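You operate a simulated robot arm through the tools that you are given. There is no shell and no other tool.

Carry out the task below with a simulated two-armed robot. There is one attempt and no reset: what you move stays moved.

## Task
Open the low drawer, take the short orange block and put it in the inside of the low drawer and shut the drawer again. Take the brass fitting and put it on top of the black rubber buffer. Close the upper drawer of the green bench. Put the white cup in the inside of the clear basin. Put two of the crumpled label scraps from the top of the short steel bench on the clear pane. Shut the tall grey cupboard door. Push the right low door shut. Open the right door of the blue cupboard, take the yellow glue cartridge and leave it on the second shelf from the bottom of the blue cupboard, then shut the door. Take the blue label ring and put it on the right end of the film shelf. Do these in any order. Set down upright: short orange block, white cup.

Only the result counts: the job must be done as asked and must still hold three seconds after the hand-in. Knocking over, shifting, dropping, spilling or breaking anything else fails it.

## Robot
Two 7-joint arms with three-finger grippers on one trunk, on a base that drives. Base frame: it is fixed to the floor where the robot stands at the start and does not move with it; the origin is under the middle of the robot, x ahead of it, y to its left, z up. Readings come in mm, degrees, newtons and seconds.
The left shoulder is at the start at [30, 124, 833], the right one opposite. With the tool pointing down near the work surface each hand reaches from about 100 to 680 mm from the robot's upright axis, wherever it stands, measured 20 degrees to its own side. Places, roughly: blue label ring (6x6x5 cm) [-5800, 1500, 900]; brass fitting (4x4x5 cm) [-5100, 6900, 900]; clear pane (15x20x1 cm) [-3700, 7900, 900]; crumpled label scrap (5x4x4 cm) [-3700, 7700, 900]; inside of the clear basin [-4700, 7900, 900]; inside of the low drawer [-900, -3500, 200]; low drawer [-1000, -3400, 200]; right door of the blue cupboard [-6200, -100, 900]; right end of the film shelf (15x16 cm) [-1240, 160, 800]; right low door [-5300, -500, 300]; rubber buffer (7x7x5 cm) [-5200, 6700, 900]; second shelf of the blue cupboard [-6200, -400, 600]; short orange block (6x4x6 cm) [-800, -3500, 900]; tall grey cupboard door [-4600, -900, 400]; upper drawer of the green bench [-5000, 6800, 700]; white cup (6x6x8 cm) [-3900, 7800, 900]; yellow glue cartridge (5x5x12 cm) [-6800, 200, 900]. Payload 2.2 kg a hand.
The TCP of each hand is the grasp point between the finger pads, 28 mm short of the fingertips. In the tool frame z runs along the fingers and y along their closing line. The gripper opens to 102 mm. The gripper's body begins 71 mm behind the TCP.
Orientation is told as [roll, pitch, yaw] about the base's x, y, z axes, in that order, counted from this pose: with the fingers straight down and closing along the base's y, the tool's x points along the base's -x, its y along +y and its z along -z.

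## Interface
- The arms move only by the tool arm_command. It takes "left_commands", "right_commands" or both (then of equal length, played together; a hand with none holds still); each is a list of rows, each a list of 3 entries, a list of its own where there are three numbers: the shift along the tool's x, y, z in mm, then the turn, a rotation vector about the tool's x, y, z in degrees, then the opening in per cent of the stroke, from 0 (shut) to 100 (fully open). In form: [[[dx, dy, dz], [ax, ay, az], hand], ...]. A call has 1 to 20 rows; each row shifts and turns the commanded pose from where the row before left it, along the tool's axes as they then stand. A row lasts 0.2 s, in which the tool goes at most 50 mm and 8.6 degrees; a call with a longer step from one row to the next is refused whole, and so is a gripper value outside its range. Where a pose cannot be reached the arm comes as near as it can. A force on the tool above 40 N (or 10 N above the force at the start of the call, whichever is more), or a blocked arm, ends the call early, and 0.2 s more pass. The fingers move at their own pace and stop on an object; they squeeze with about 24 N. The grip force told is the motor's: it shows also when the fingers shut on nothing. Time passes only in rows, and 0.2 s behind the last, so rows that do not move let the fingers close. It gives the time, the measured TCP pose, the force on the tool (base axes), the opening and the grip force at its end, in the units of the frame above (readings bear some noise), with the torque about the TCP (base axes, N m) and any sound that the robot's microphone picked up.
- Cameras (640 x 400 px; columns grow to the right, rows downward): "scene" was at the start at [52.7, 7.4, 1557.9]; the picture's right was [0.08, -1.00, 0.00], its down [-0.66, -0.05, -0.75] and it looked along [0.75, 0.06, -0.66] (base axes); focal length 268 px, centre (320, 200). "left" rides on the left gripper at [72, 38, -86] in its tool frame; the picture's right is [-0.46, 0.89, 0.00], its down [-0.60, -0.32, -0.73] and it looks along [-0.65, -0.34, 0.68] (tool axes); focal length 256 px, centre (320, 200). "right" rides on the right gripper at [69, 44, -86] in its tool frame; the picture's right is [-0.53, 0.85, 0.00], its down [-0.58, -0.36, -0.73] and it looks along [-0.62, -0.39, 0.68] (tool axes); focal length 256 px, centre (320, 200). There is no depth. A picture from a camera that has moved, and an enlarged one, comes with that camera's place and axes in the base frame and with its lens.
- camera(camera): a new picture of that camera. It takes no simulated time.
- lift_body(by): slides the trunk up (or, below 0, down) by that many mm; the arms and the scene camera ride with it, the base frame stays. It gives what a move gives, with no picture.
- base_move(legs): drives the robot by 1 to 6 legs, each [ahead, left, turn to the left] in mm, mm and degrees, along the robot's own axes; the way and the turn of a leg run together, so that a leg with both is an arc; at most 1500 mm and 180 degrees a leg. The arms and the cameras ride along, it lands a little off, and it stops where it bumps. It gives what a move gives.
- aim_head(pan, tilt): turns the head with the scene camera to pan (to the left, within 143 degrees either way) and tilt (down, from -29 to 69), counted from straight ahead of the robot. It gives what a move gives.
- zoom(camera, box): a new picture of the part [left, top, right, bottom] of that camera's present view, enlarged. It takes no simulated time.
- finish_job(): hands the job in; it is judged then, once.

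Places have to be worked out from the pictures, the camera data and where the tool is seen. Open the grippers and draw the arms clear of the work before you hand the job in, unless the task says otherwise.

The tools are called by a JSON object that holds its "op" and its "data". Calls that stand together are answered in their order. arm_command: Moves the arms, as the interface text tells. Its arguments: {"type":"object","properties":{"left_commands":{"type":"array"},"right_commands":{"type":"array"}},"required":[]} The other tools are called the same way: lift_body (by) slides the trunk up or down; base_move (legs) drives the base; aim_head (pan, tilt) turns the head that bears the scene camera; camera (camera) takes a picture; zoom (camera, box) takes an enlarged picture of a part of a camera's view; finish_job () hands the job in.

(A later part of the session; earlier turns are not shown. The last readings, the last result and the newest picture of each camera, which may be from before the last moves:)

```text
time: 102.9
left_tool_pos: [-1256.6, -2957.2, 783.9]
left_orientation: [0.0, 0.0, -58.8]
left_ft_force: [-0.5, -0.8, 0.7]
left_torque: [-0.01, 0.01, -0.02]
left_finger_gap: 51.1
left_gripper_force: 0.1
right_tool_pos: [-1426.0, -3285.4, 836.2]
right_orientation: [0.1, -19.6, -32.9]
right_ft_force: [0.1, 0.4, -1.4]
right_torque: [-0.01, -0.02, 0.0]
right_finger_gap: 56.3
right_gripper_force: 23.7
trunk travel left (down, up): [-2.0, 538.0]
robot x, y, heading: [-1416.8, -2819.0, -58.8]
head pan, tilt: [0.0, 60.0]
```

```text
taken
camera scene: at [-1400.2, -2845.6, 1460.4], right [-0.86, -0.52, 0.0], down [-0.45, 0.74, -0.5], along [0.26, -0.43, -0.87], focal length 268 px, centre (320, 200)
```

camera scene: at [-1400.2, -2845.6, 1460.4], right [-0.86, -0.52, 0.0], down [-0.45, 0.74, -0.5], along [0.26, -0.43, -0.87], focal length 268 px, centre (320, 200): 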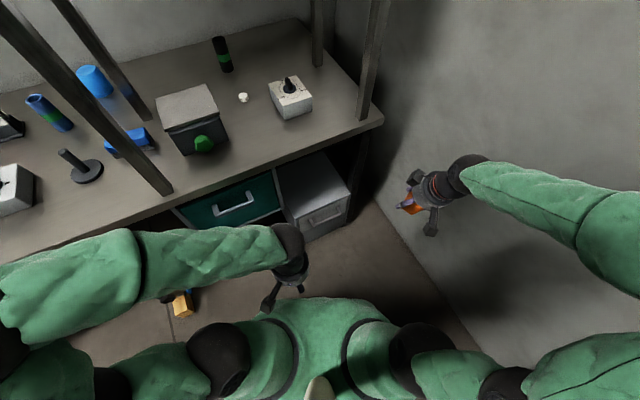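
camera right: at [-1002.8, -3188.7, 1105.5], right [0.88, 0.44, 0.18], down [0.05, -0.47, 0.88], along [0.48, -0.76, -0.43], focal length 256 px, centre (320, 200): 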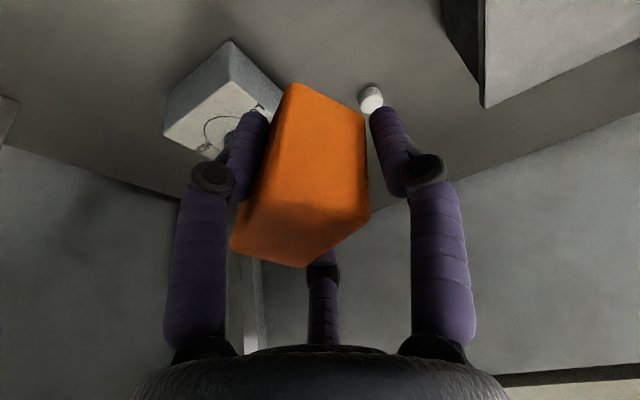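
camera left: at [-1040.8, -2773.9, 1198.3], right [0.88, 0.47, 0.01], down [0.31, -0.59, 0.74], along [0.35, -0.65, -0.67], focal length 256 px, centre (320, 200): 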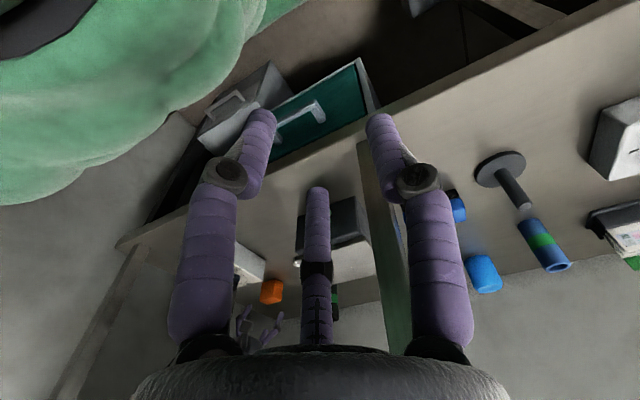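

Robot at s≈3135, n≈-326; handle 570 mm ahead. I lower and extend the left hand, turn it to face the bench squarely, and tilt it horizontal.

{"op": "arm_command", "data": {"left_commands": [[[-25.3, 0, 34], [0, 0, 0], 50], [[-25.3, 0, 34], [0, 0, 0], 50], [[-25.3, 0, 34], [0, 0, 0], 50], [[-25.3, 0, 34], [0, 0, 0], 50], [[-25.3, 0, 34], [0, 0, 0], 50], [[-25.3, 0, 34], [0, 0, 0], 50], [[-25.3, 0, 34], [0, 0, 0], 50], [[-25.3, 0, 34], [0, 0, 0], 50], [[-25.3, 0, 34], [0, 0, 0], 50], [[0, 0, 0], [0, 0, -6.5], 50], [[0, 0, 0], [0, 0, -6.5], 50], [[0, 0, 0], [0, 0, -6.5], 50], [[0, 0, 0], [0, 0, -6.5], 50]]}}

{"op": "arm_command", "data": {"left_commands": [[[0, 0, 0], [0, -8, 0], 50], [[0, 0, 0], [0, -8, 0], 50], [[0, 0, 0], [0, -8, 0], 50], [[0, 0, 0], [0, -8, 0], 50], [[0, 0, 0], [0, -8, 0], 50], [[0, 0, 0], [0, -8, 0], 50], [[0, 0, 0], [0, -8, 0], 50], [[0, 0, 0], [0, -8, 0], 50], [[0, 0, 0], [0, -8, 0], 50], [[0, 0, 0], [0, -8, 0], 50], [[0, 0, 0], [0, 0, 0], 50]]}}

{"op": "camera", "data": {"camera": "scene"}}

{"op": "camera", "data": {"camera": "left"}}

```text
time: 105.7
left_tool_pos: [-1139.7, -3151.5, 479.4]
left_orientation: [0.0, 0.0, -32.8]
left_ft_force: [0.1, -0.8, 0.8]
left_torque: [0.0, -0.01, 0.01]
left_finger_gap: 50.9
left_gripper_force: 0.1
right_tool_pos: [-1426.6, -3285.2, 834.4]
right_orientation: [0.1, -19.6, -32.9]
right_ft_force: [0.3, -0.5, -1.6]
right_torque: [-0.01, -0.03, 0.0]
right_finger_gap: 56.5
right_gripper_force: 23.6
trunk travel left (down, up): [-2.0, 538.0]
robot x, y, heading: [-1417.3, -2815.9, -59.0]
head pan, tilt: [0.0, 60.0]
```

```text
time: 108.1
left_tool_pos: [-1138.5, -3151.8, 479.6]
left_orientation: [0.1, -80.0, -32.8]
left_ft_force: [-0.7, 0.0, 0.0]
left_torque: [-0.03, -0.01, -0.02]
left_finger_gap: 50.9
left_gripper_force: 0.2
right_tool_pos: [-1426.3, -3286.3, 835.2]
right_orientation: [0.1, -19.6, -32.9]
right_ft_force: [0.0, 0.7, -1.8]
right_torque: [0.0, 0.02, 0.02]
right_finger_gap: 56.5
right_gripper_force: 24.2
trunk travel left (down, up): [-2.0, 538.0]
robot x, y, heading: [-1418.1, -2812.0, -59.1]
head pan, tilt: [0.0, 60.0]
```

```text
taken
camera scene: at [-1400.1, -2845.7, 1460.4], right [-0.86, -0.52, 0.0], down [-0.45, 0.74, -0.5], along [0.26, -0.43, -0.87], focal length 268 px, centre (320, 200)
```

scene: 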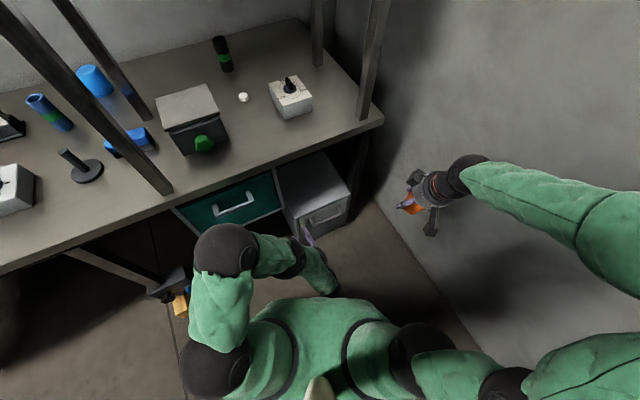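

```text
taken
camera left: at [-1200.7, -3067.4, 423.9], right [0.55, 0.7, 0.46], down [-0.69, 0.07, 0.72], along [0.47, -0.71, 0.52], focal length 256 px, centre (320, 200)
```

left: 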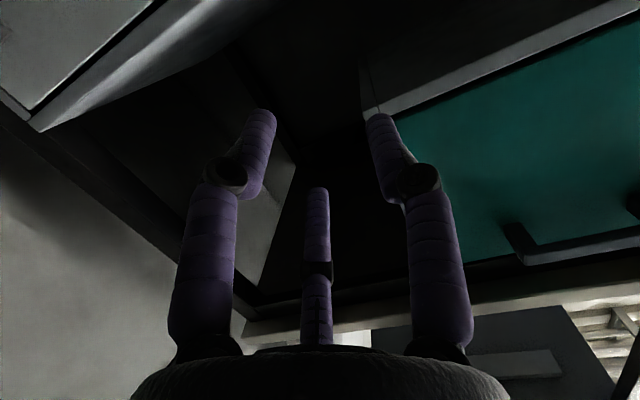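

The hand is nearly horizontal. I spin it 90° so the fingers close vertically on the bar.

{"op": "arm_command", "data": {"left_commands": [[[0, 0, 0], [0, 0, 8.2], 50], [[0, 0, 0], [0, 0, 8.2], 50], [[0, 0, 0], [0, 0, 8.2], 50], [[0, 0, 0], [0, 0, 8.2], 50], [[0, 0, 0], [0, 0, 8.2], 50], [[0, 0, 0], [0, 0, 8.2], 50], [[0, 0, 0], [0, 0, 8.2], 50], [[0, 0, 0], [0, 0, 8.2], 50], [[0, 0, 0], [0, 0, 8.2], 50], [[0, 0, 0], [0, 0, 8.2], 50], [[0, 0, 0], [0, 0, 8], 50], [[0, 0, 0], [0, 0, 0], 50]]}}

{"op": "camera", "data": {"camera": "left"}}

{"op": "camera", "data": {"camera": "scene"}}

```text
time: 110.7
left_tool_pos: [-1137.4, -3151.8, 479.9]
left_orientation: [79.9, 0.1, -122.9]
left_ft_force: [0.2, 0.3, 0.4]
left_torque: [-0.01, -0.03, -0.02]
left_finger_gap: 51.1
left_gripper_force: 0.0
right_tool_pos: [-1427.1, -3285.8, 835.1]
right_orientation: [0.1, -19.6, -32.9]
right_ft_force: [0.1, -0.7, -1.5]
right_torque: [0.03, 0.01, 0.02]
right_finger_gap: 56.5
right_gripper_force: 24.1
trunk travel left (down, up): [-2.0, 538.0]
robot x, y, heading: [-1417.8, -2813.9, -58.8]
head pan, tilt: [0.0, 60.0]
```

```text
taken
camera left: at [-1166.0, -3048.8, 533.1], right [-0.12, -0.48, 0.87], down [-0.98, -0.09, -0.19], along [0.16, -0.88, -0.46], focal length 256 px, centre (320, 200)
```

left: 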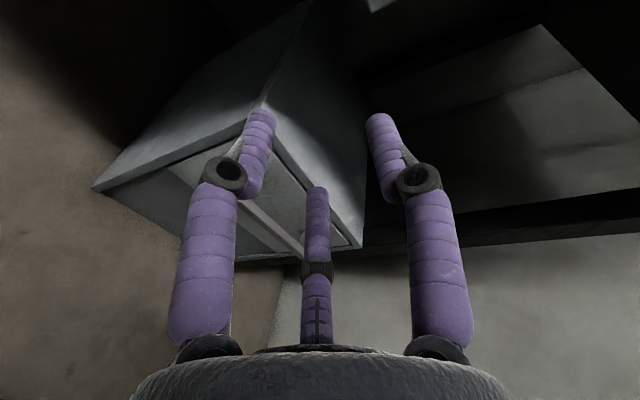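

```text
taken
camera scene: at [-1400.1, -2845.6, 1460.3], right [-0.86, -0.52, 0.0], down [-0.45, 0.74, -0.5], along [0.26, -0.43, -0.87], focal length 268 px, centre (320, 200)
```

scene: 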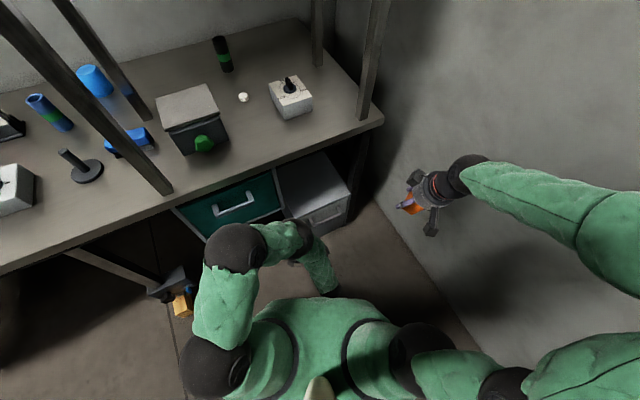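

The camera sees the unit's front. I bring the hand level with the bar, standing off 60 mm.

{"op": "arm_command", "data": {"left_commands": [[[-22.9, -28.1, 12], [0, 0, 0], 60], [[-22.9, -28.1, 12], [0, 0, 0], 60], [[-22.9, -28.1, 12], [0, 0, 0], 60], [[-22.9, -28.1, 12], [0, 0, 0], 60], [[-22.9, -28.1, 12], [0, 0, 0], 60], [[-22.9, -28.1, 12], [0, 0, 0], 60], [[-22.9, -28.1, 12], [0, 0, 0], 60], [[0, 0, 0], [0, 0, 0], 60]]}}

{"op": "camera", "data": {"camera": "left"}}

{"op": "zoom", "data": {"camera": "scene", "box": [230, 140, 390, 260]}}

```text
time: 112.5
left_tool_pos: [-1164.0, -3273.7, 340.8]
left_orientation: [80.0, -0.1, -122.9]
left_ft_force: [-0.2, -0.3, -0.3]
left_torque: [0.03, 0.0, -0.01]
left_finger_gap: 61.4
left_gripper_force: 0.1
left hand out of reach, approached as far as the arm can: row 5, 6, 7
right_tool_pos: [-1425.6, -3285.9, 834.8]
right_orientation: [0.1, -19.7, -33.0]
right_ft_force: [-0.3, 0.1, -1.3]
right_torque: [0.01, -0.03, 0.02]
right_finger_gap: 56.5
right_gripper_force: 24.2
trunk travel left (down, up): [-2.0, 538.0]
robot x, y, heading: [-1418.4, -2817.1, -59.1]
head pan, tilt: [0.0, 60.0]
```

```text
taken
camera left: at [-1191.1, -3171.9, 394.4], right [-0.12, -0.47, 0.87], down [-0.98, -0.09, -0.18], along [0.16, -0.88, -0.45], focal length 256 px, centre (320, 200)
```

left: 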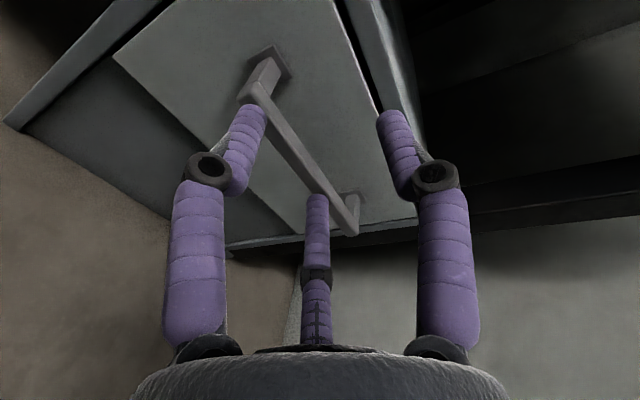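

```text
3.33 times, centred on (310, 200) of scene
camera zoom: at [-1400.2, -2845.6, 1460.4], right [-0.86, -0.52, 0.0], down [-0.45, 0.74, -0.5], along [0.26, -0.43, -0.87], focal length 892 px, centre (353, 200)
```

zoom: 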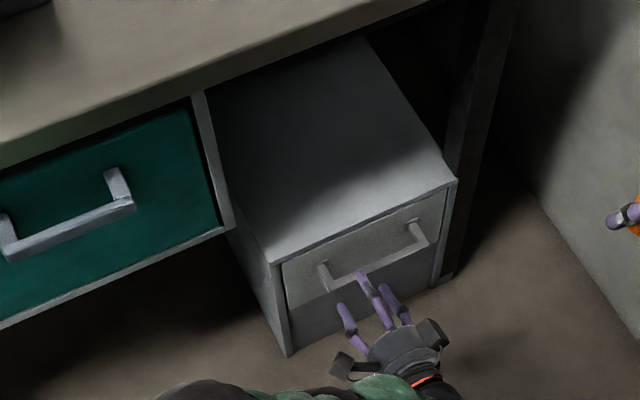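

The arm ran out of reach just short. I pull back 40 mm and shift the base toward the drawer, then finish the approach.

{"op": "arm_command", "data": {"left_commands": [[[0, 0, -20], [0, 0, 0], 60], [[0, 0, -20], [0, 0, 0], 60]]}}

{"op": "base_move", "data": {"legs": [[80, -85, 0]]}}

{"op": "camera", "data": {"camera": "scene"}}

```text
time: 113.1
left_tool_pos: [-1197.9, -3253.4, 348.9]
left_orientation: [80.0, 0.0, -122.8]
left_ft_force: [0.2, 0.6, 0.2]
left_torque: [0.01, 0.02, -0.04]
left_finger_gap: 61.2
left_gripper_force: 0.0
right_tool_pos: [-1426.7, -3284.4, 835.7]
right_orientation: [0.1, -19.7, -33.0]
right_ft_force: [0.4, -0.2, -1.3]
right_torque: [0.02, -0.04, 0.0]
right_finger_gap: 56.2
right_gripper_force: 23.3
trunk travel left (down, up): [-2.0, 538.0]
robot x, y, heading: [-1415.5, -2816.8, -58.8]
head pan, tilt: [0.0, 60.0]
```

```text
time: 114.3
left_tool_pos: [-1226.9, -3361.9, 348.9]
left_orientation: [79.9, 0.1, -122.6]
left_ft_force: [-0.8, -0.5, 0.4]
left_torque: [0.01, 0.01, -0.02]
left_finger_gap: 61.4
left_gripper_force: 0.0
right_tool_pos: [-1453.9, -3398.3, 835.0]
right_orientation: [0.1, -19.6, -32.6]
right_ft_force: [0.6, -0.4, -2.1]
right_torque: [0.01, 0.04, 0.04]
right_finger_gap: 56.3
right_gripper_force: 24.0
trunk travel left (down, up): [-2.0, 538.0]
robot x, y, heading: [-1447.8, -2926.0, -58.9]
head pan, tilt: [0.0, 60.0]
```

```text
taken
camera scene: at [-1430.7, -2957.1, 1460.3], right [-0.85, -0.52, 0.0], down [-0.45, 0.74, -0.5], along [0.26, -0.43, -0.87], focal length 268 px, centre (320, 200)
```

scene: 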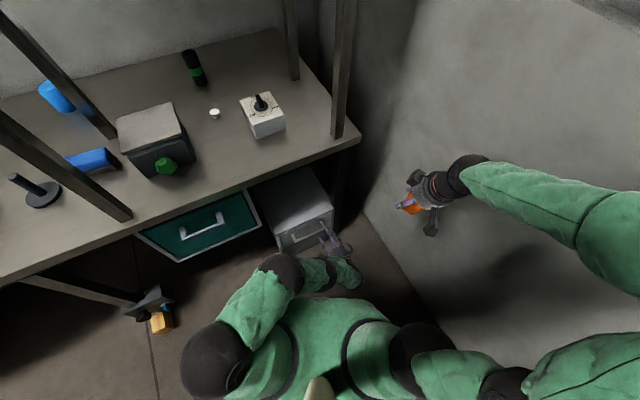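

Now close enough. I line the hand up with the bar first.

{"op": "arm_command", "data": {"left_commands": [[[19, -24.1, 10.9], [0, 0, 0], 60], [[19, -24.1, 10.9], [0, 0, 0], 60], [[19, -24.1, 10.9], [0, 0, 0], 60], [[0, 0, 0], [0, 0, 0], 60]]}}

{"op": "camera", "data": {"camera": "left"}}

{"op": "zoom", "data": {"camera": "scene", "box": [240, 160, 400, 280]}}

```text
time: 115.3
left_tool_pos: [-1175.9, -3318.9, 310.7]
left_orientation: [79.8, 0.0, -122.7]
left_ft_force: [-0.6, 0.2, 0.5]
left_torque: [0.01, 0.0, 0.0]
left_finger_gap: 61.1
left_gripper_force: 0.2
left hand out of reach, approached as far as the arm can: row 1, 2, 3
right_tool_pos: [-1455.0, -3396.8, 834.6]
right_orientation: [0.1, -19.6, -32.6]
right_ft_force: [0.3, -0.9, -2.4]
right_torque: [0.01, -0.01, 0.0]
right_finger_gap: 56.7
right_gripper_force: 23.7
trunk travel left (down, up): [-2.0, 538.0]
robot x, y, heading: [-1450.0, -2925.5, -58.8]
head pan, tilt: [0.0, 60.0]
```

```text
taken
camera left: at [-1204.3, -3217.4, 364.4], right [-0.12, -0.48, 0.87], down [-0.98, -0.09, -0.18], along [0.17, -0.88, -0.45], focal length 256 px, centre (320, 200)
```

left: 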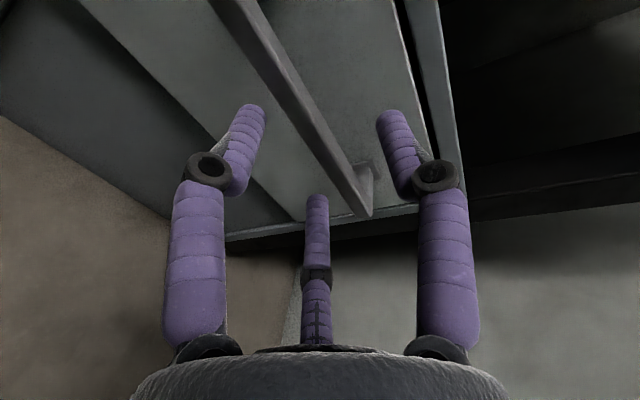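

```text
3.33 times, centred on (320, 220) of scene
camera zoom: at [-1430.3, -2956.7, 1460.4], right [-0.85, -0.52, 0.0], down [-0.45, 0.74, -0.5], along [0.26, -0.43, -0.87], focal length 892 px, centre (320, 133)
```

zoom: 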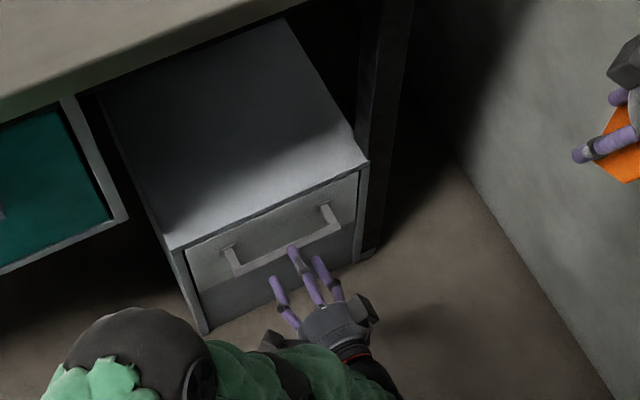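

The horizontal hand can't go low enough, so I tilt it 20° further down (wrist higher) and check the line-up again.

{"op": "arm_command", "data": {"left_commands": [[[0, 0, -5], [7, 0, 0], 45], [[0, 0, -5], [7, 0, 0], 45], [[0, 0, 0], [6, 0, 0], 45], [[3, -15, 8], [0, 0, 0], 45], [[0, -10, 10], [0, 0, 0], 45], [[0, 0, 0], [0, 0, 0], 45]]}}

{"op": "camera", "data": {"camera": "left"}}

{"op": "zoom", "data": {"camera": "scene", "box": [260, 190, 360, 260]}}

```text
time: 116.7
left_tool_pos: [-1181.6, -3313.1, 282.4]
left_orientation: [59.9, 0.0, -122.5]
left_ft_force: [-0.4, 1.1, 0.1]
left_torque: [0.0, -0.02, 0.0]
left_finger_gap: 45.9
left_gripper_force: 0.0
right_tool_pos: [-1455.0, -3397.5, 834.6]
right_orientation: [0.1, -19.6, -32.5]
right_ft_force: [0.8, 0.2, -1.4]
right_torque: [0.02, 0.01, -0.02]
right_finger_gap: 56.7
right_gripper_force: 24.0
trunk travel left (down, up): [-2.0, 538.0]
robot x, y, heading: [-1447.7, -2924.5, -58.5]
head pan, tilt: [0.0, 60.0]
```

```text
taken
camera left: at [-1189.8, -3223.1, 360.3], right [0.12, -0.63, 0.77], down [-0.99, -0.08, 0.09], along [0.01, -0.77, -0.64], focal length 256 px, centre (320, 200)
```

left: 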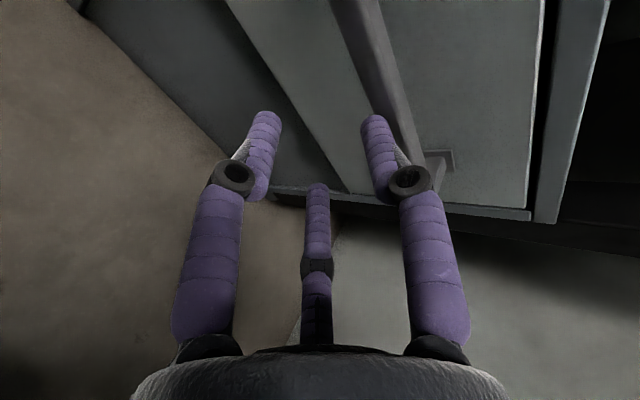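

```text
5.71 times, centred on (310, 225) of scene
camera zoom: at [-1430.5, -2956.7, 1460.4], right [-0.85, -0.52, 0.0], down [-0.45, 0.74, -0.5], along [0.26, -0.43, -0.87], focal length 1528 px, centre (377, 57)
```

zoom: 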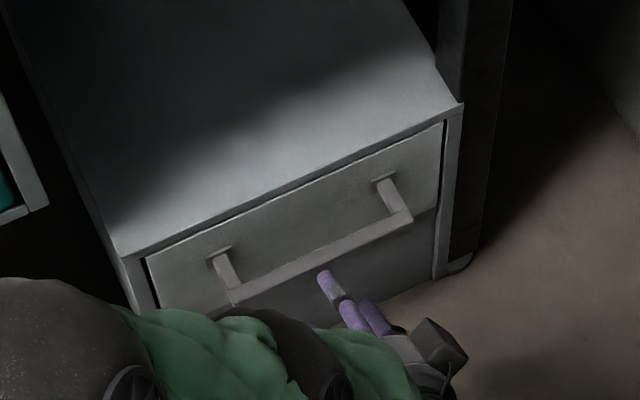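

Combining both views, the bar is nearer and higher than I thought: about s 3425, n -824, z 320. I back off, level the hand somewhat and line up again.

{"op": "arm_command", "data": {"left_commands": [[[0, 0, -35], [0, 0, 0], 45], [[0, 0, 0], [-7.5, 0, 0], 45], [[0, 0, 0], [-7.5, 0, 0], 45], [[0, 18, 5], [0, 0, 0], 45], [[0, 18, 5], [0, 0, 0], 45], [[0, 0, 0], [0, 0, 0], 45]]}}

{"op": "camera", "data": {"camera": "left"}}

{"op": "zoom", "data": {"camera": "scene", "box": [260, 190, 360, 260]}}

```text
time: 118.1
left_tool_pos: [-1189.7, -3305.9, 334.3]
left_orientation: [74.9, 0.0, -122.6]
left_ft_force: [-0.9, -0.3, 0.9]
left_torque: [-0.03, 0.03, 0.01]
left_finger_gap: 46.1
left_gripper_force: 0.1
right_tool_pos: [-1455.1, -3395.9, 835.1]
right_orientation: [0.1, -19.6, -32.6]
right_ft_force: [-0.3, 0.6, -1.3]
right_torque: [-0.01, -0.03, 0.01]
right_finger_gap: 56.4
right_gripper_force: 23.2
trunk travel left (down, up): [-2.0, 538.0]
robot x, y, heading: [-1447.3, -2924.9, -58.7]
head pan, tilt: [0.0, 60.0]
```

```text
taken
camera left: at [-1213.2, -3206.3, 393.2], right [-0.06, -0.52, 0.85], down [-0.99, -0.08, -0.12], along [0.13, -0.85, -0.51], focal length 256 px, centre (320, 200)
```

left: 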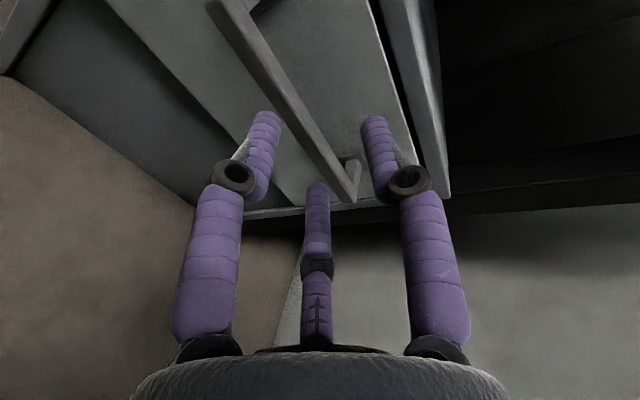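

```text
5.71 times, centred on (310, 225) of scene
camera zoom: at [-1430.5, -2956.7, 1460.3], right [-0.85, -0.52, 0.0], down [-0.45, 0.74, -0.5], along [0.26, -0.43, -0.87], focal length 1528 px, centre (377, 57)
```

zoom: 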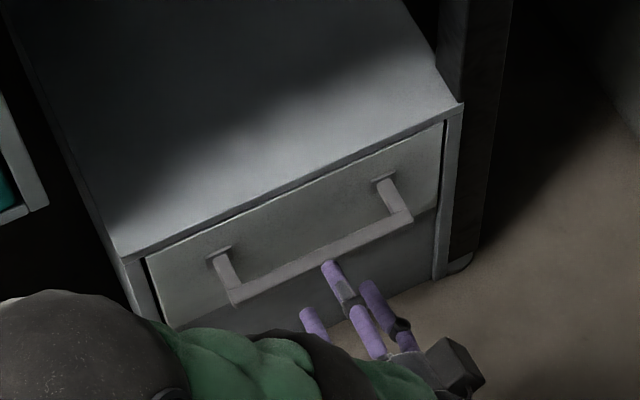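

The bar now crosses the tool axis about 45 mm ahead. I advance so it lies between the pads and close.

{"op": "arm_command", "data": {"left_commands": [[[0, -4, 12], [0, 0, 0], 45], [[0, 0, 12], [0, 0, 0], 45], [[0, 0, 12], [0, 0, 0], 45], [[0, 0, 0], [0, 0, 0], 45]]}}

{"op": "camera", "data": {"camera": "left"}}

```text
time: 119.1
left_tool_pos: [-1161.9, -3322.4, 319.5]
left_orientation: [74.9, 0.1, -122.7]
left_ft_force: [-3.9, 2.7, 1.5]
left_torque: [0.13, -0.03, 0.13]
left_finger_gap: 46.4
left_gripper_force: 0.3
right_tool_pos: [-1455.8, -3396.2, 834.7]
right_orientation: [0.2, -19.6, -32.6]
right_ft_force: [-0.1, 0.2, -0.1]
right_torque: [0.01, 0.0, -0.02]
right_finger_gap: 56.4
right_gripper_force: 23.5
trunk travel left (down, up): [-2.0, 538.0]
robot x, y, heading: [-1448.7, -2926.7, -58.6]
head pan, tilt: [0.0, 60.0]
```

```text
taken
camera left: at [-1186.3, -3222.8, 378.5], right [-0.06, -0.52, 0.85], down [-0.99, -0.08, -0.12], along [0.13, -0.85, -0.51], focal length 256 px, centre (320, 200)
```

left: 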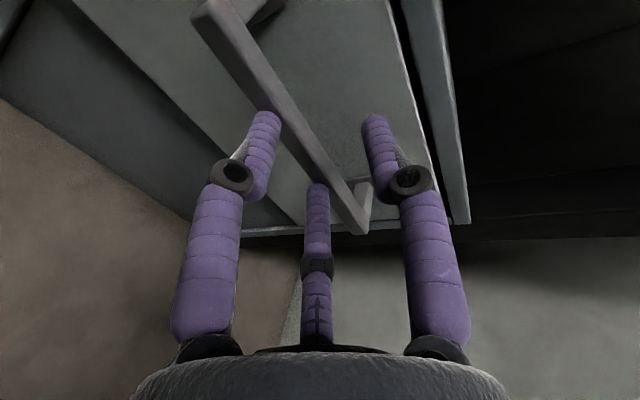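

A light push-back shows a finger just touching the bar, so the hand is a few mm high. I back off slightly, drop 9 mm, advance, then close.

{"op": "arm_command", "data": {"left_commands": [[[0, 0, -12], [0, 0, 0], 55], [[0, -9, 0], [0, 0, 0], 55], [[0, 0, 10], [0, 0, 0], 55], [[0, 0, 8], [0, 0, 0], 55], [[0, 0, 0], [0, 0, 0], 55]]}}

{"op": "arm_command", "data": {"left_commands": [[[0, 0, 0], [0, 0, 0], 25], [[0, 0, 0], [0, 0, 0], 0], [[0, 0, 0], [0, 0, 0], 0], [[0, 0, 0], [0, 0, 0], 0]]}}

{"op": "camera", "data": {"camera": "left"}}

```text
time: 120.3
left_tool_pos: [-1158.4, -3326.2, 309.3]
left_orientation: [74.9, 0.1, -122.7]
left_ft_force: [0.3, -0.6, -0.7]
left_torque: [0.0, 0.04, 0.0]
left_finger_gap: 56.2
left_gripper_force: 0.5
right_tool_pos: [-1456.7, -3396.6, 834.8]
right_orientation: [0.0, -19.6, -32.6]
right_ft_force: [-1.0, -0.4, -1.9]
right_torque: [-0.05, -0.03, -0.03]
right_finger_gap: 56.6
right_gripper_force: 24.1
trunk travel left (down, up): [-2.0, 538.0]
robot x, y, heading: [-1450.6, -2924.7, -58.7]
head pan, tilt: [0.0, 60.0]
```

```text
time: 121.2
left_tool_pos: [-1161.8, -3318.6, 302.9]
left_orientation: [73.8, 0.3, -122.5]
left_ft_force: [0.3, -3.6, -9.6]
left_torque: [-0.44, 0.45, 0.28]
left_finger_gap: 24.2
left_gripper_force: 45.2
right_tool_pos: [-1454.6, -3395.0, 834.0]
right_orientation: [0.1, -19.5, -32.5]
right_ft_force: [0.4, -0.3, -0.9]
right_torque: [0.03, -0.01, 0.0]
right_finger_gap: 56.5
right_gripper_force: 23.7
trunk travel left (down, up): [-2.0, 538.0]
robot x, y, heading: [-1449.6, -2927.3, -58.6]
head pan, tilt: [0.0, 60.0]
stopped in row 4 (left hand): the force on the tool passed its limit at 41 N (the readings are from after the stop); the commanded pose is now the measured one
```

```text
taken
camera left: at [-1184.1, -3220.7, 364.4], right [-0.05, -0.53, 0.85], down [-0.99, -0.08, -0.1], along [0.12, -0.84, -0.52], focal length 256 px, centre (320, 200)
```

left: 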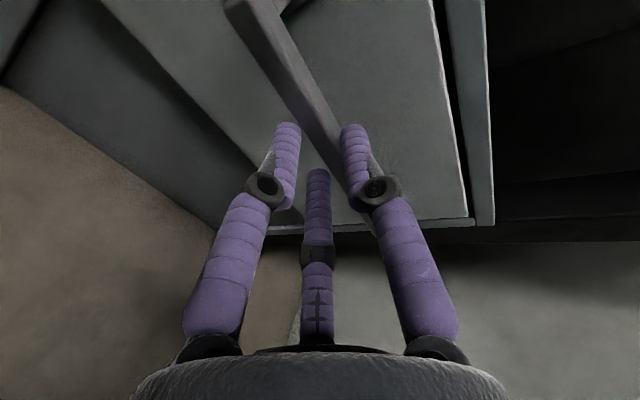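

Gap 24 mm with strong grip force: the bar is held. I pull 40 mm straight out as a test.

{"op": "arm_command", "data": {"left_commands": [[[0, -2.6, -9.7], [0, 0, 0], 0], [[0, -2.6, -9.7], [0, 0, 0], 0], [[0, -2.6, -9.7], [0, 0, 0], 0], [[0, -2.6, -9.7], [0, 0, 0], 0], [[0, 0, 0], [0, 0, 0], 0]]}}

{"op": "camera", "data": {"camera": "left"}}

{"op": "zoom", "data": {"camera": "scene", "box": [240, 170, 380, 270]}}

```text
time: 122.4
left_tool_pos: [-1194.7, -3298.6, 302.0]
left_orientation: [73.8, 0.4, -122.9]
left_ft_force: [-9.8, -13.0, -25.5]
left_torque: [-0.68, 0.89, -0.84]
left_finger_gap: 23.7
left_gripper_force: 45.3
right_tool_pos: [-1454.3, -3397.3, 833.9]
right_orientation: [0.2, -19.5, -32.6]
right_ft_force: [0.6, 0.3, -1.5]
right_torque: [0.01, -0.04, 0.02]
right_finger_gap: 56.4
right_gripper_force: 24.1
trunk travel left (down, up): [-2.0, 538.0]
robot x, y, heading: [-1449.9, -2923.0, -58.9]
head pan, tilt: [0.0, 60.0]
```

```text
taken
camera left: at [-1217.5, -3199.6, 364.6], right [-0.05, -0.53, 0.85], down [-0.99, -0.08, -0.1], along [0.12, -0.84, -0.52], focal length 256 px, centre (320, 200)
```

left: 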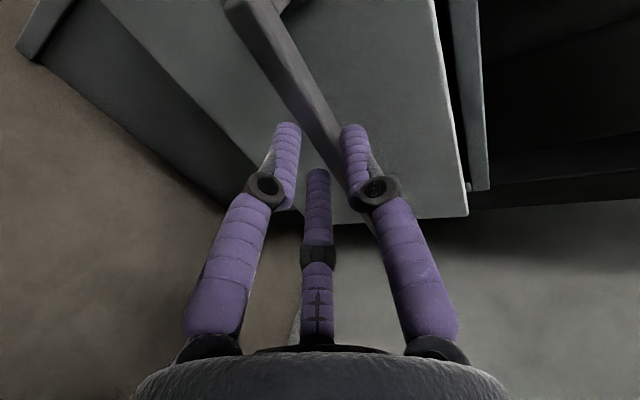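

```text
4.00 times, centred on (310, 220) of scene
camera zoom: at [-1429.9, -2958.1, 1460.2], right [-0.85, -0.52, 0.0], down [-0.45, 0.74, -0.5], along [0.26, -0.43, -0.87], focal length 1070 px, centre (360, 120)
```

zoom: 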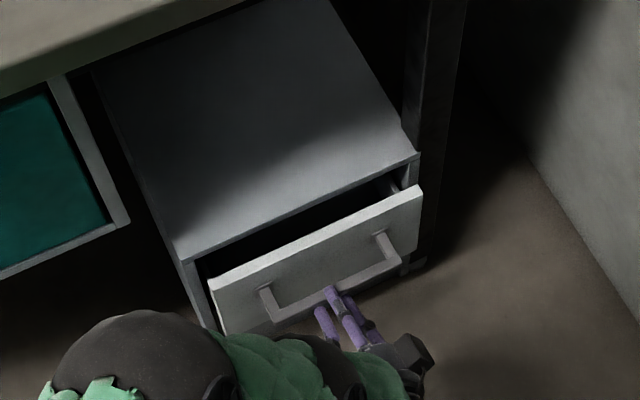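

The drawer slides out. I relieve the side force a little and then pull further by driving the base straight away from the bench.

{"op": "arm_command", "data": {"left_commands": [[[-3, -4, 0], [0, 0, 0], 0], [[-2, -2, 0], [0, 0, 0], 0]]}}

{"op": "base_move", "data": {"legs": [[-81, -40, 0]]}}

{"op": "camera", "data": {"camera": "scene"}}

```text
time: 123.2
left_tool_pos: [-1194.5, -3300.5, 302.0]
left_orientation: [74.8, 0.4, -121.8]
left_ft_force: [3.4, 6.0, 9.0]
left_torque: [-0.5, -0.35, -0.35]
left_finger_gap: 23.9
left_gripper_force: 45.0
right_tool_pos: [-1453.3, -3395.2, 833.9]
right_orientation: [0.1, -19.7, -32.5]
right_ft_force: [0.7, 0.0, -2.0]
right_torque: [0.0, -0.04, 0.0]
right_finger_gap: 56.4
right_gripper_force: 24.3
trunk travel left (down, up): [-2.0, 538.0]
robot x, y, heading: [-1449.2, -2924.8, -58.3]
head pan, tilt: [0.0, 60.0]
stopped in row 2 (left hand): the force on the tool passed its limit at 43 N (the readings are from after the stop); the commanded pose is now the measured one
```

```text
time: 124.3
left_tool_pos: [-1272.3, -3252.1, 302.2]
left_orientation: [74.7, 0.2, -122.0]
left_ft_force: [-1.7, -2.5, 15.9]
left_torque: [-0.64, -0.31, -0.36]
left_finger_gap: 23.9
left_gripper_force: 44.6
right_tool_pos: [-1532.4, -3345.3, 834.2]
right_orientation: [0.2, -19.7, -32.5]
right_ft_force: [0.5, 0.0, -1.9]
right_torque: [-0.01, -0.02, 0.01]
right_finger_gap: 56.3
right_gripper_force: 24.4
trunk travel left (down, up): [-2.0, 538.0]
robot x, y, heading: [-1524.5, -2875.8, -58.5]
head pan, tilt: [0.0, 60.0]
```

```text
taken
camera scene: at [-1508.3, -2905.3, 1460.5], right [-0.85, -0.52, 0.0], down [-0.45, 0.74, -0.5], along [0.26, -0.43, -0.87], focal length 268 px, centre (320, 200)
```

scene: 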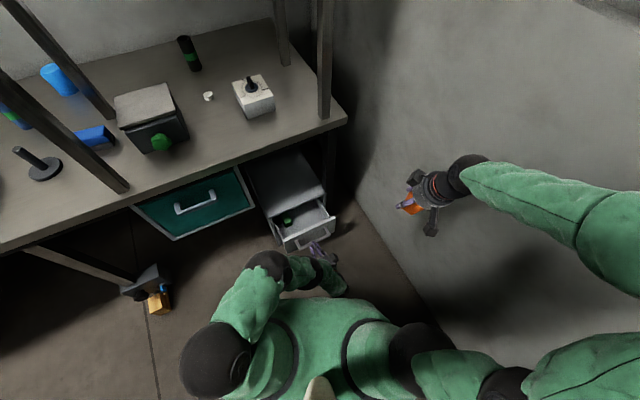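

It opens well (about 130 mm so far; something green lies inside). I pull another 110 mm.

{"op": "base_move", "data": {"legs": [[-97, -48, 0]]}}

{"op": "zoom", "data": {"camera": "scene", "box": [220, 140, 400, 270]}}

```text
time: 125.5
left_tool_pos: [-1364.4, -3193.5, 301.5]
left_orientation: [74.8, 0.2, -122.2]
left_ft_force: [-4.0, -3.9, 4.1]
left_torque: [-0.64, -0.02, -0.63]
left_finger_gap: 23.6
left_gripper_force: 45.3
right_tool_pos: [-1624.2, -3287.2, 835.3]
right_orientation: [0.2, -19.6, -32.7]
right_ft_force: [1.0, -0.3, -1.6]
right_torque: [0.04, -0.02, 0.04]
right_finger_gap: 56.3
right_gripper_force: 24.0
trunk travel left (down, up): [-2.0, 538.0]
robot x, y, heading: [-1615.2, -2814.6, -58.8]
head pan, tilt: [0.0, 60.0]
```

```text
3.08 times, centred on (310, 205) of scene
camera zoom: at [-1598.9, -2847.5, 1460.4], right [-0.85, -0.52, 0.0], down [-0.45, 0.74, -0.5], along [0.26, -0.43, -0.87], focal length 823 px, centre (351, 185)
```

zoom: 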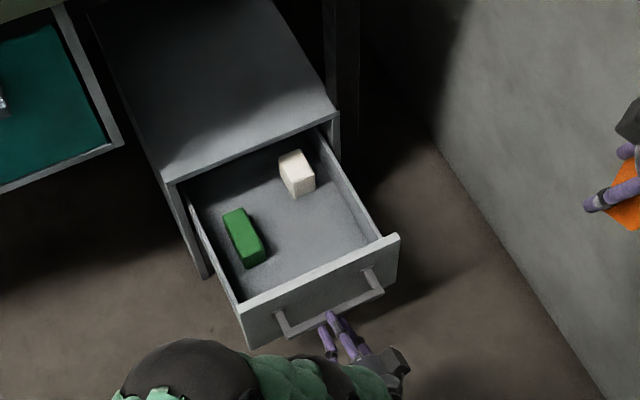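

The drawer is open 240 mm, holding a green and a white block that must stay put. I pull a bit more to get working room.

{"op": "base_move", "data": {"legs": [[-54, -26, 0]]}}

{"op": "zoom", "data": {"camera": "scene", "box": [220, 130, 400, 260]}}

```text
time: 126.5
left_tool_pos: [-1414.0, -3162.2, 301.7]
left_orientation: [74.8, 0.2, -122.3]
left_ft_force: [-7.5, -10.5, -3.4]
left_torque: [-0.32, 0.15, -0.18]
left_finger_gap: 23.6
left_gripper_force: 45.1
right_tool_pos: [-1673.3, -3254.8, 834.7]
right_orientation: [0.1, -19.6, -32.7]
right_ft_force: [0.3, 0.8, -1.6]
right_torque: [0.02, 0.02, -0.01]
right_finger_gap: 56.5
right_gripper_force: 23.8
trunk travel left (down, up): [-2.0, 538.0]
robot x, y, heading: [-1666.7, -2784.7, -58.9]
head pan, tilt: [0.0, 60.0]
```

```text
3.08 times, centred on (310, 195) of scene
camera zoom: at [-1648.9, -2815.5, 1460.3], right [-0.86, -0.52, 0.0], down [-0.45, 0.74, -0.5], along [0.26, -0.43, -0.87], focal length 823 px, centre (351, 215)
```

zoom: 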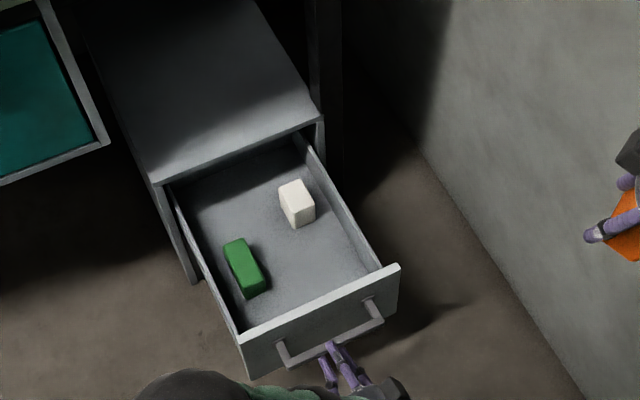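

Drawer open ~300 mm. I release the bar, back the left hand off and lift it away.

{"op": "arm_command", "data": {"left_commands": [[[0, 0, 0], [0, 0, 0], 55], [[0, 0, 0], [0, 0, 0], 55], [[0, 0, -15], [0, 0, 0], 55], [[0, 0, -25], [0, 0, 0], 55], [[0, 0, -25], [0, 0, 0], 55], [[10, 40, 0], [0, 0, 0], 55], [[20, 40, 0], [0, 0, 0], 55], [[20, 40, 0], [0, 0, 0], 55], [[20, 40, 0], [0, 0, 0], 55], [[20, 40, 0], [0, 0, 0], 55], [[20, 40, 0], [0, 0, 0], 55], [[20, 40, 0], [0, 0, 0], 55], [[0, 0, 0], [0, 0, 0], 55]]}}

{"op": "camera", "data": {"camera": "scene"}}

```text
time: 129.3
left_tool_pos: [-1338.2, -3058.7, 593.4]
left_orientation: [74.8, 0.3, -122.4]
left_ft_force: [1.0, 0.1, -0.6]
left_torque: [0.01, -0.02, 0.01]
left_finger_gap: 56.5
left_gripper_force: 0.0
right_tool_pos: [-1673.2, -3253.7, 834.3]
right_orientation: [0.1, -19.7, -32.7]
right_ft_force: [0.2, 0.7, -1.1]
right_torque: [0.02, -0.05, 0.0]
right_finger_gap: 56.3
right_gripper_force: 24.2
trunk travel left (down, up): [-2.0, 538.0]
robot x, y, heading: [-1667.9, -2782.6, -58.6]
head pan, tilt: [0.0, 60.0]
```

```text
taken
camera scene: at [-1648.7, -2814.8, 1460.3], right [-0.86, -0.52, 0.0], down [-0.45, 0.74, -0.5], along [0.26, -0.43, -0.87], focal length 268 px, centre (320, 200)
```

scene: 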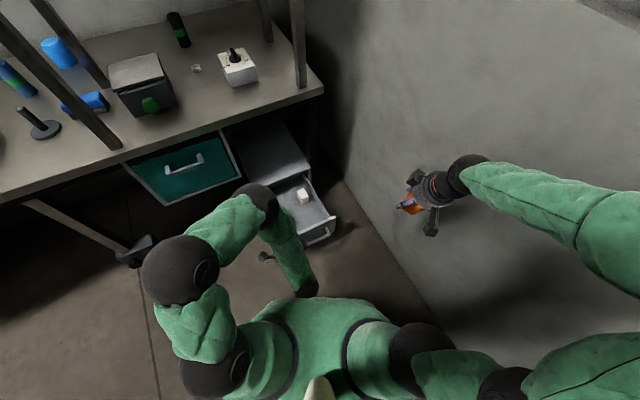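

I move the left arm further left so that the right arm and camera have a free view.

{"op": "arm_command", "data": {"left_commands": [[[40, 10, -10], [0, 0, 0], 55], [[40, 10, -10], [0, 0, 0], 55], [[40, 10, -10], [0, 0, 0], 55], [[40, 10, -10], [0, 0, 0], 55], [[30, 0, 0], [0, 0, 0], 55], [[0, 0, 0], [0, 0, 0], 55]]}}

{"op": "aim_head", "data": {"pan": 5, "tilt": 55}}

{"op": "camera", "data": {"camera": "scene"}}

{"op": "camera", "data": {"camera": "right"}}

```text
time: 130.7
left_tool_pos: [-1296.4, -2935.1, 665.9]
left_orientation: [75.8, 0.1, -121.7]
left_ft_force: [-0.1, -0.1, 0.3]
left_torque: [-0.03, 0.01, -0.03]
left_finger_gap: 56.0
left_gripper_force: 0.0
left hand out of reach, approached as far as the arm can: row 3, 4, 5
right_tool_pos: [-1672.8, -3254.3, 834.3]
right_orientation: [0.2, -19.5, -32.6]
right_ft_force: [-0.3, -0.5, -1.7]
right_torque: [0.03, -0.02, -0.02]
right_finger_gap: 56.4
right_gripper_force: 23.3
trunk travel left (down, up): [-2.0, 538.0]
robot x, y, heading: [-1667.2, -2787.1, -58.5]
head pan, tilt: [0.0, 60.0]
```

```text
time: 131.3
left_tool_pos: [-1296.1, -2936.3, 666.5]
left_orientation: [75.9, 0.1, -121.8]
left_ft_force: [-0.4, -1.0, -0.1]
left_torque: [0.0, 0.0, 0.02]
left_finger_gap: 56.1
left_gripper_force: 0.0
right_tool_pos: [-1674.2, -3254.8, 835.4]
right_orientation: [0.1, -19.6, -32.8]
right_ft_force: [-0.3, -0.6, -1.8]
right_torque: [-0.04, 0.02, -0.03]
right_finger_gap: 56.7
right_gripper_force: 23.8
trunk travel left (down, up): [-2.0, 538.0]
robot x, y, heading: [-1667.5, -2781.0, -58.6]
head pan, tilt: [5.0, 55.0]
```

```text
taken
camera scene: at [-1640.7, -2816.1, 1466.4], right [-0.81, -0.59, 0.0], down [-0.48, 0.66, -0.57], along [0.34, -0.46, -0.82], focal length 268 px, centre (320, 200)
```

scene: 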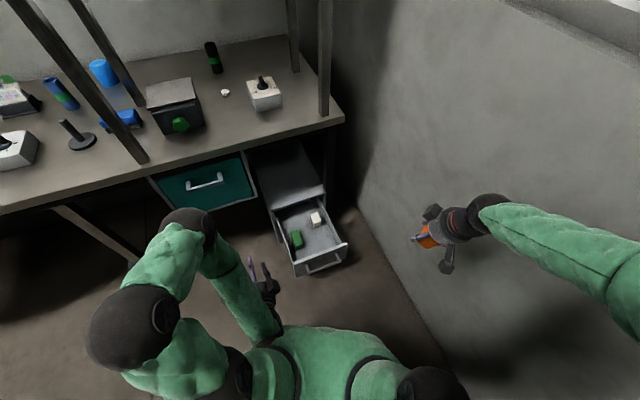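

```text
taken
camera right: at [-1729.5, -3167.8, 893.4], right [0.88, 0.44, 0.18], down [0.05, -0.47, 0.88], along [0.47, -0.77, -0.44], focal length 256 px, centre (320, 200)
```

right: 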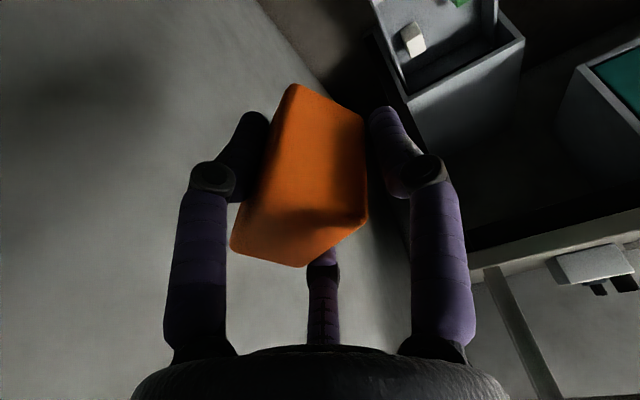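

{"op": "zoom", "data": {"camera": "scene", "box": [250, 180, 370, 280]}}

```text
4.00 times, centred on (310, 230) of scene
camera zoom: at [-1640.7, -2816.1, 1466.4], right [-0.81, -0.59, 0.0], down [-0.48, 0.66, -0.57], along [0.34, -0.46, -0.82], focal length 1070 px, centre (360, 80)
```

zoom: 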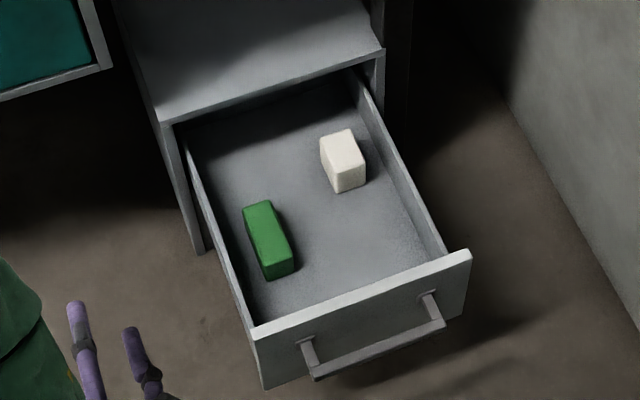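

Free floor lies right of the green block and in front of the white one, around s 3450, n -720. I move the base a little closer and bring the block over the drawer.

{"op": "base_move", "data": {"legs": [[72, 35, 0]]}}

{"op": "arm_command", "data": {"right_commands": [[[-15.2, 19.3, 31.9], [0, 0, 0], 0], [[-15.2, 19.3, 31.9], [0, 0, 0], 0], [[-15.2, 19.3, 31.9], [0, 0, 0], 0], [[-15.2, 19.3, 31.9], [0, 0, 0], 0], [[-15.2, 19.3, 31.9], [0, 0, 0], 0], [[-15.2, 19.3, 31.9], [0, 0, 0], 0], [[-15.2, 19.3, 31.9], [0, 0, 0], 0], [[-15.2, 19.3, 31.9], [0, 0, 0], 0], [[-15.2, 19.3, 31.9], [0, 0, 0], 0], [[-15.2, 19.3, 31.9], [0, 0, 0], 0], [[0, 0, 0], [0, 0, 0], 0]]}}

{"op": "camera", "data": {"camera": "scene"}}

{"op": "camera", "data": {"camera": "right"}}

```text
time: 132.4
left_tool_pos: [-1228.0, -2978.6, 666.7]
left_orientation: [75.7, 0.1, -121.9]
left_ft_force: [0.5, 0.0, 0.5]
left_torque: [0.02, 0.0, -0.02]
left_finger_gap: 56.4
left_gripper_force: 0.1
right_tool_pos: [-1607.8, -3297.8, 834.6]
right_orientation: [0.1, -19.5, -32.8]
right_ft_force: [0.4, -0.6, -0.7]
right_torque: [0.01, 0.02, 0.01]
right_finger_gap: 56.3
right_gripper_force: 24.4
trunk travel left (down, up): [-2.0, 538.0]
robot x, y, heading: [-1600.9, -2829.1, -58.8]
head pan, tilt: [5.0, 55.0]
```

```text
time: 134.8
left_tool_pos: [-1228.9, -2979.6, 667.4]
left_orientation: [75.8, 0.1, -121.9]
left_ft_force: [0.3, -0.3, 0.0]
left_torque: [0.01, -0.03, 0.01]
left_finger_gap: 56.0
left_gripper_force: 0.0
right_tool_pos: [-1294.9, -3270.4, 586.1]
right_orientation: [0.1, -19.6, -32.8]
right_ft_force: [0.1, 0.7, -1.2]
right_torque: [0.0, 0.02, -0.01]
right_finger_gap: 56.1
right_gripper_force: 23.5
trunk travel left (down, up): [-2.0, 538.0]
robot x, y, heading: [-1596.6, -2828.5, -58.9]
head pan, tilt: [5.0, 55.0]
```

```text
taken
camera scene: at [-1573.4, -2859.6, 1466.4], right [-0.81, -0.59, 0.0], down [-0.48, 0.66, -0.57], along [0.34, -0.46, -0.82], focal length 268 px, centre (320, 200)
```

scene: 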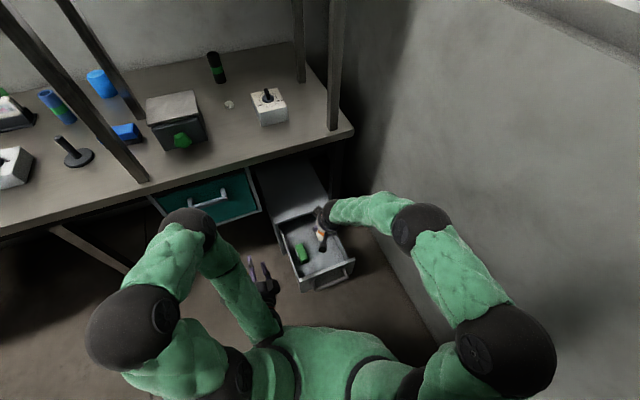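

```text
taken
camera right: at [-1349.7, -3182.8, 644.2], right [0.88, 0.44, 0.18], down [0.05, -0.47, 0.88], along [0.47, -0.77, -0.44], focal length 256 px, centre (320, 200)
```

right: 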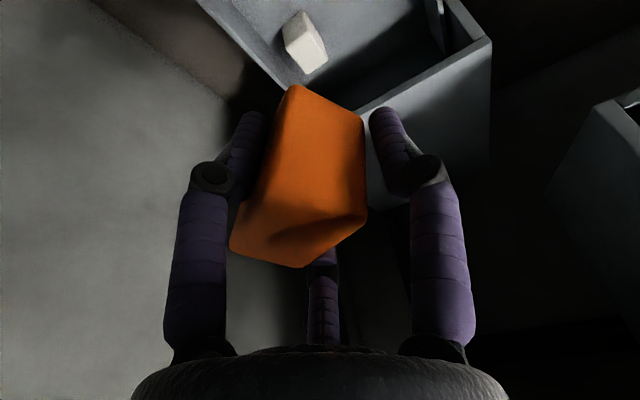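

TCP is over the spot laterally. I move 40 mm deeper and lower to z≈366.

{"op": "arm_command", "data": {"right_commands": [[[-37.7, 0, 13.4], [0, 0, 0], 0], [[12.3, 0, 34.5], [0, 0, 0], 0], [[12.3, 0, 34.5], [0, 0, 0], 0], [[12.3, 0, 34.5], [0, 0, 0], 0], [[12.3, 0, 34.5], [0, 0, 0], 0], [[12.3, 0, 34.5], [0, 0, 0], 0], [[12.3, 0, 34.5], [0, 0, 0], 0], [[0, 0, 0], [0, 0, 0], 0]]}}

{"op": "zoom", "data": {"camera": "scene", "box": [250, 160, 390, 300]}}

{"op": "camera", "data": {"camera": "right"}}

```text
time: 136.6
left_tool_pos: [-1229.7, -2979.6, 666.1]
left_orientation: [75.8, 0.1, -121.9]
left_ft_force: [0.2, -0.1, 0.2]
left_torque: [0.0, -0.01, 0.0]
left_finger_gap: 56.2
left_gripper_force: 0.0
right_tool_pos: [-1258.2, -3292.5, 364.5]
right_orientation: [0.1, -19.6, -32.8]
right_ft_force: [-0.5, -0.1, -1.2]
right_torque: [-0.03, -0.02, 0.04]
right_finger_gap: 56.2
right_gripper_force: 24.1
trunk travel left (down, up): [-2.0, 538.0]
robot x, y, heading: [-1598.6, -2827.4, -58.5]
head pan, tilt: [5.0, 55.0]
```

```text
2.86 times, centred on (320, 230) of scene
camera zoom: at [-1573.5, -2859.7, 1466.4], right [-0.81, -0.59, 0.0], down [-0.48, 0.66, -0.57], along [0.34, -0.46, -0.82], focal length 764 px, centre (320, 114)
```

zoom: 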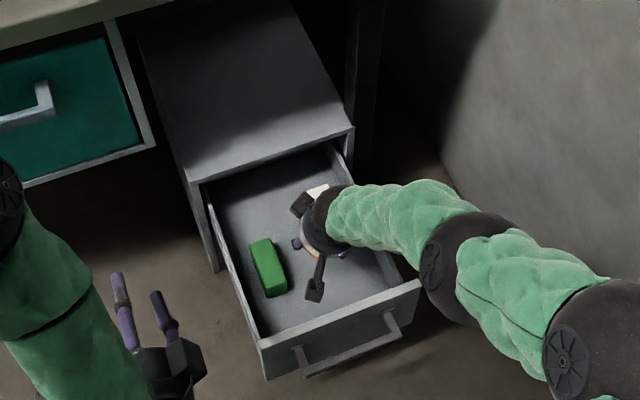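

```text
taken
camera right: at [-1312.3, -3205.1, 423.5], right [0.88, 0.44, 0.18], down [0.05, -0.47, 0.88], along [0.47, -0.77, -0.44], focal length 256 px, centre (320, 200)
```

right: 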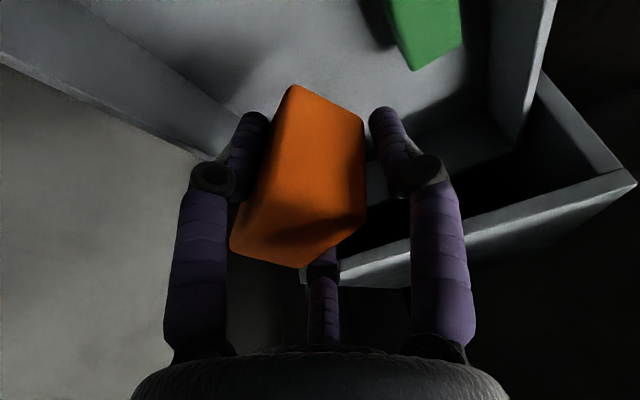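

The block hangs clear between green and white. I lower in small steps watching the force.

{"op": "arm_command", "data": {"right_commands": [[[2.7, 0, 7.5], [0, 0, 0], 0], [[2.7, 0, 7.5], [0, 0, 0], 0], [[2.7, 0, 7.5], [0, 0, 0], 0], [[2.7, 0, 7.5], [0, 0, 0], 0], [[0, 0, 0], [0, 0, 0], 0]]}}

{"op": "arm_command", "data": {"right_commands": [[[2, 0, 5.6], [0, 0, 0], 0], [[2, 0, 5.6], [0, 0, 0], 0], [[0, 0, 0], [0, 0, 0], 0]]}}

{"op": "camera", "data": {"camera": "right"}}

```text
time: 137.8
left_tool_pos: [-1229.1, -2980.2, 666.4]
left_orientation: [75.8, 0.1, -121.8]
left_ft_force: [-0.8, 0.7, 0.6]
left_torque: [0.01, 0.01, 0.02]
left_finger_gap: 56.1
left_gripper_force: 0.0
right_tool_pos: [-1258.3, -3292.0, 332.6]
right_orientation: [0.1, -19.5, -32.8]
right_ft_force: [0.5, -0.3, -0.8]
right_torque: [0.01, 0.02, 0.01]
right_finger_gap: 56.2
right_gripper_force: 23.7
trunk travel left (down, up): [-2.0, 538.0]
robot x, y, heading: [-1598.5, -2826.0, -58.6]
head pan, tilt: [5.0, 55.0]
```

```text
time: 138.6
left_tool_pos: [-1229.2, -2979.9, 666.3]
left_orientation: [75.9, 0.1, -121.9]
left_ft_force: [-0.5, -0.4, 0.8]
left_torque: [0.0, 0.01, 0.01]
left_finger_gap: 56.2
left_gripper_force: 0.0
right_tool_pos: [-1259.4, -3291.0, 321.9]
right_orientation: [0.1, -19.6, -32.8]
right_ft_force: [-0.1, 1.1, -1.4]
right_torque: [-0.01, 0.03, -0.01]
right_finger_gap: 55.8
right_gripper_force: 24.0
trunk travel left (down, up): [-2.0, 538.0]
robot x, y, heading: [-1598.0, -2828.2, -58.7]
head pan, tilt: [5.0, 55.0]
```

```text
taken
camera right: at [-1314.9, -3204.3, 380.9], right [0.88, 0.44, 0.18], down [0.05, -0.47, 0.88], along [0.47, -0.77, -0.44], focal length 256 px, centre (320, 200)
```

right: 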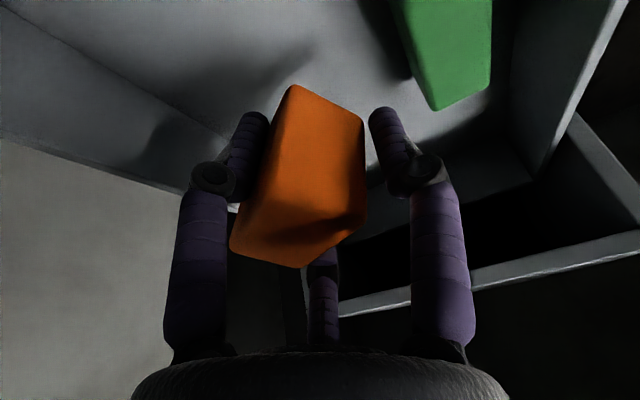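

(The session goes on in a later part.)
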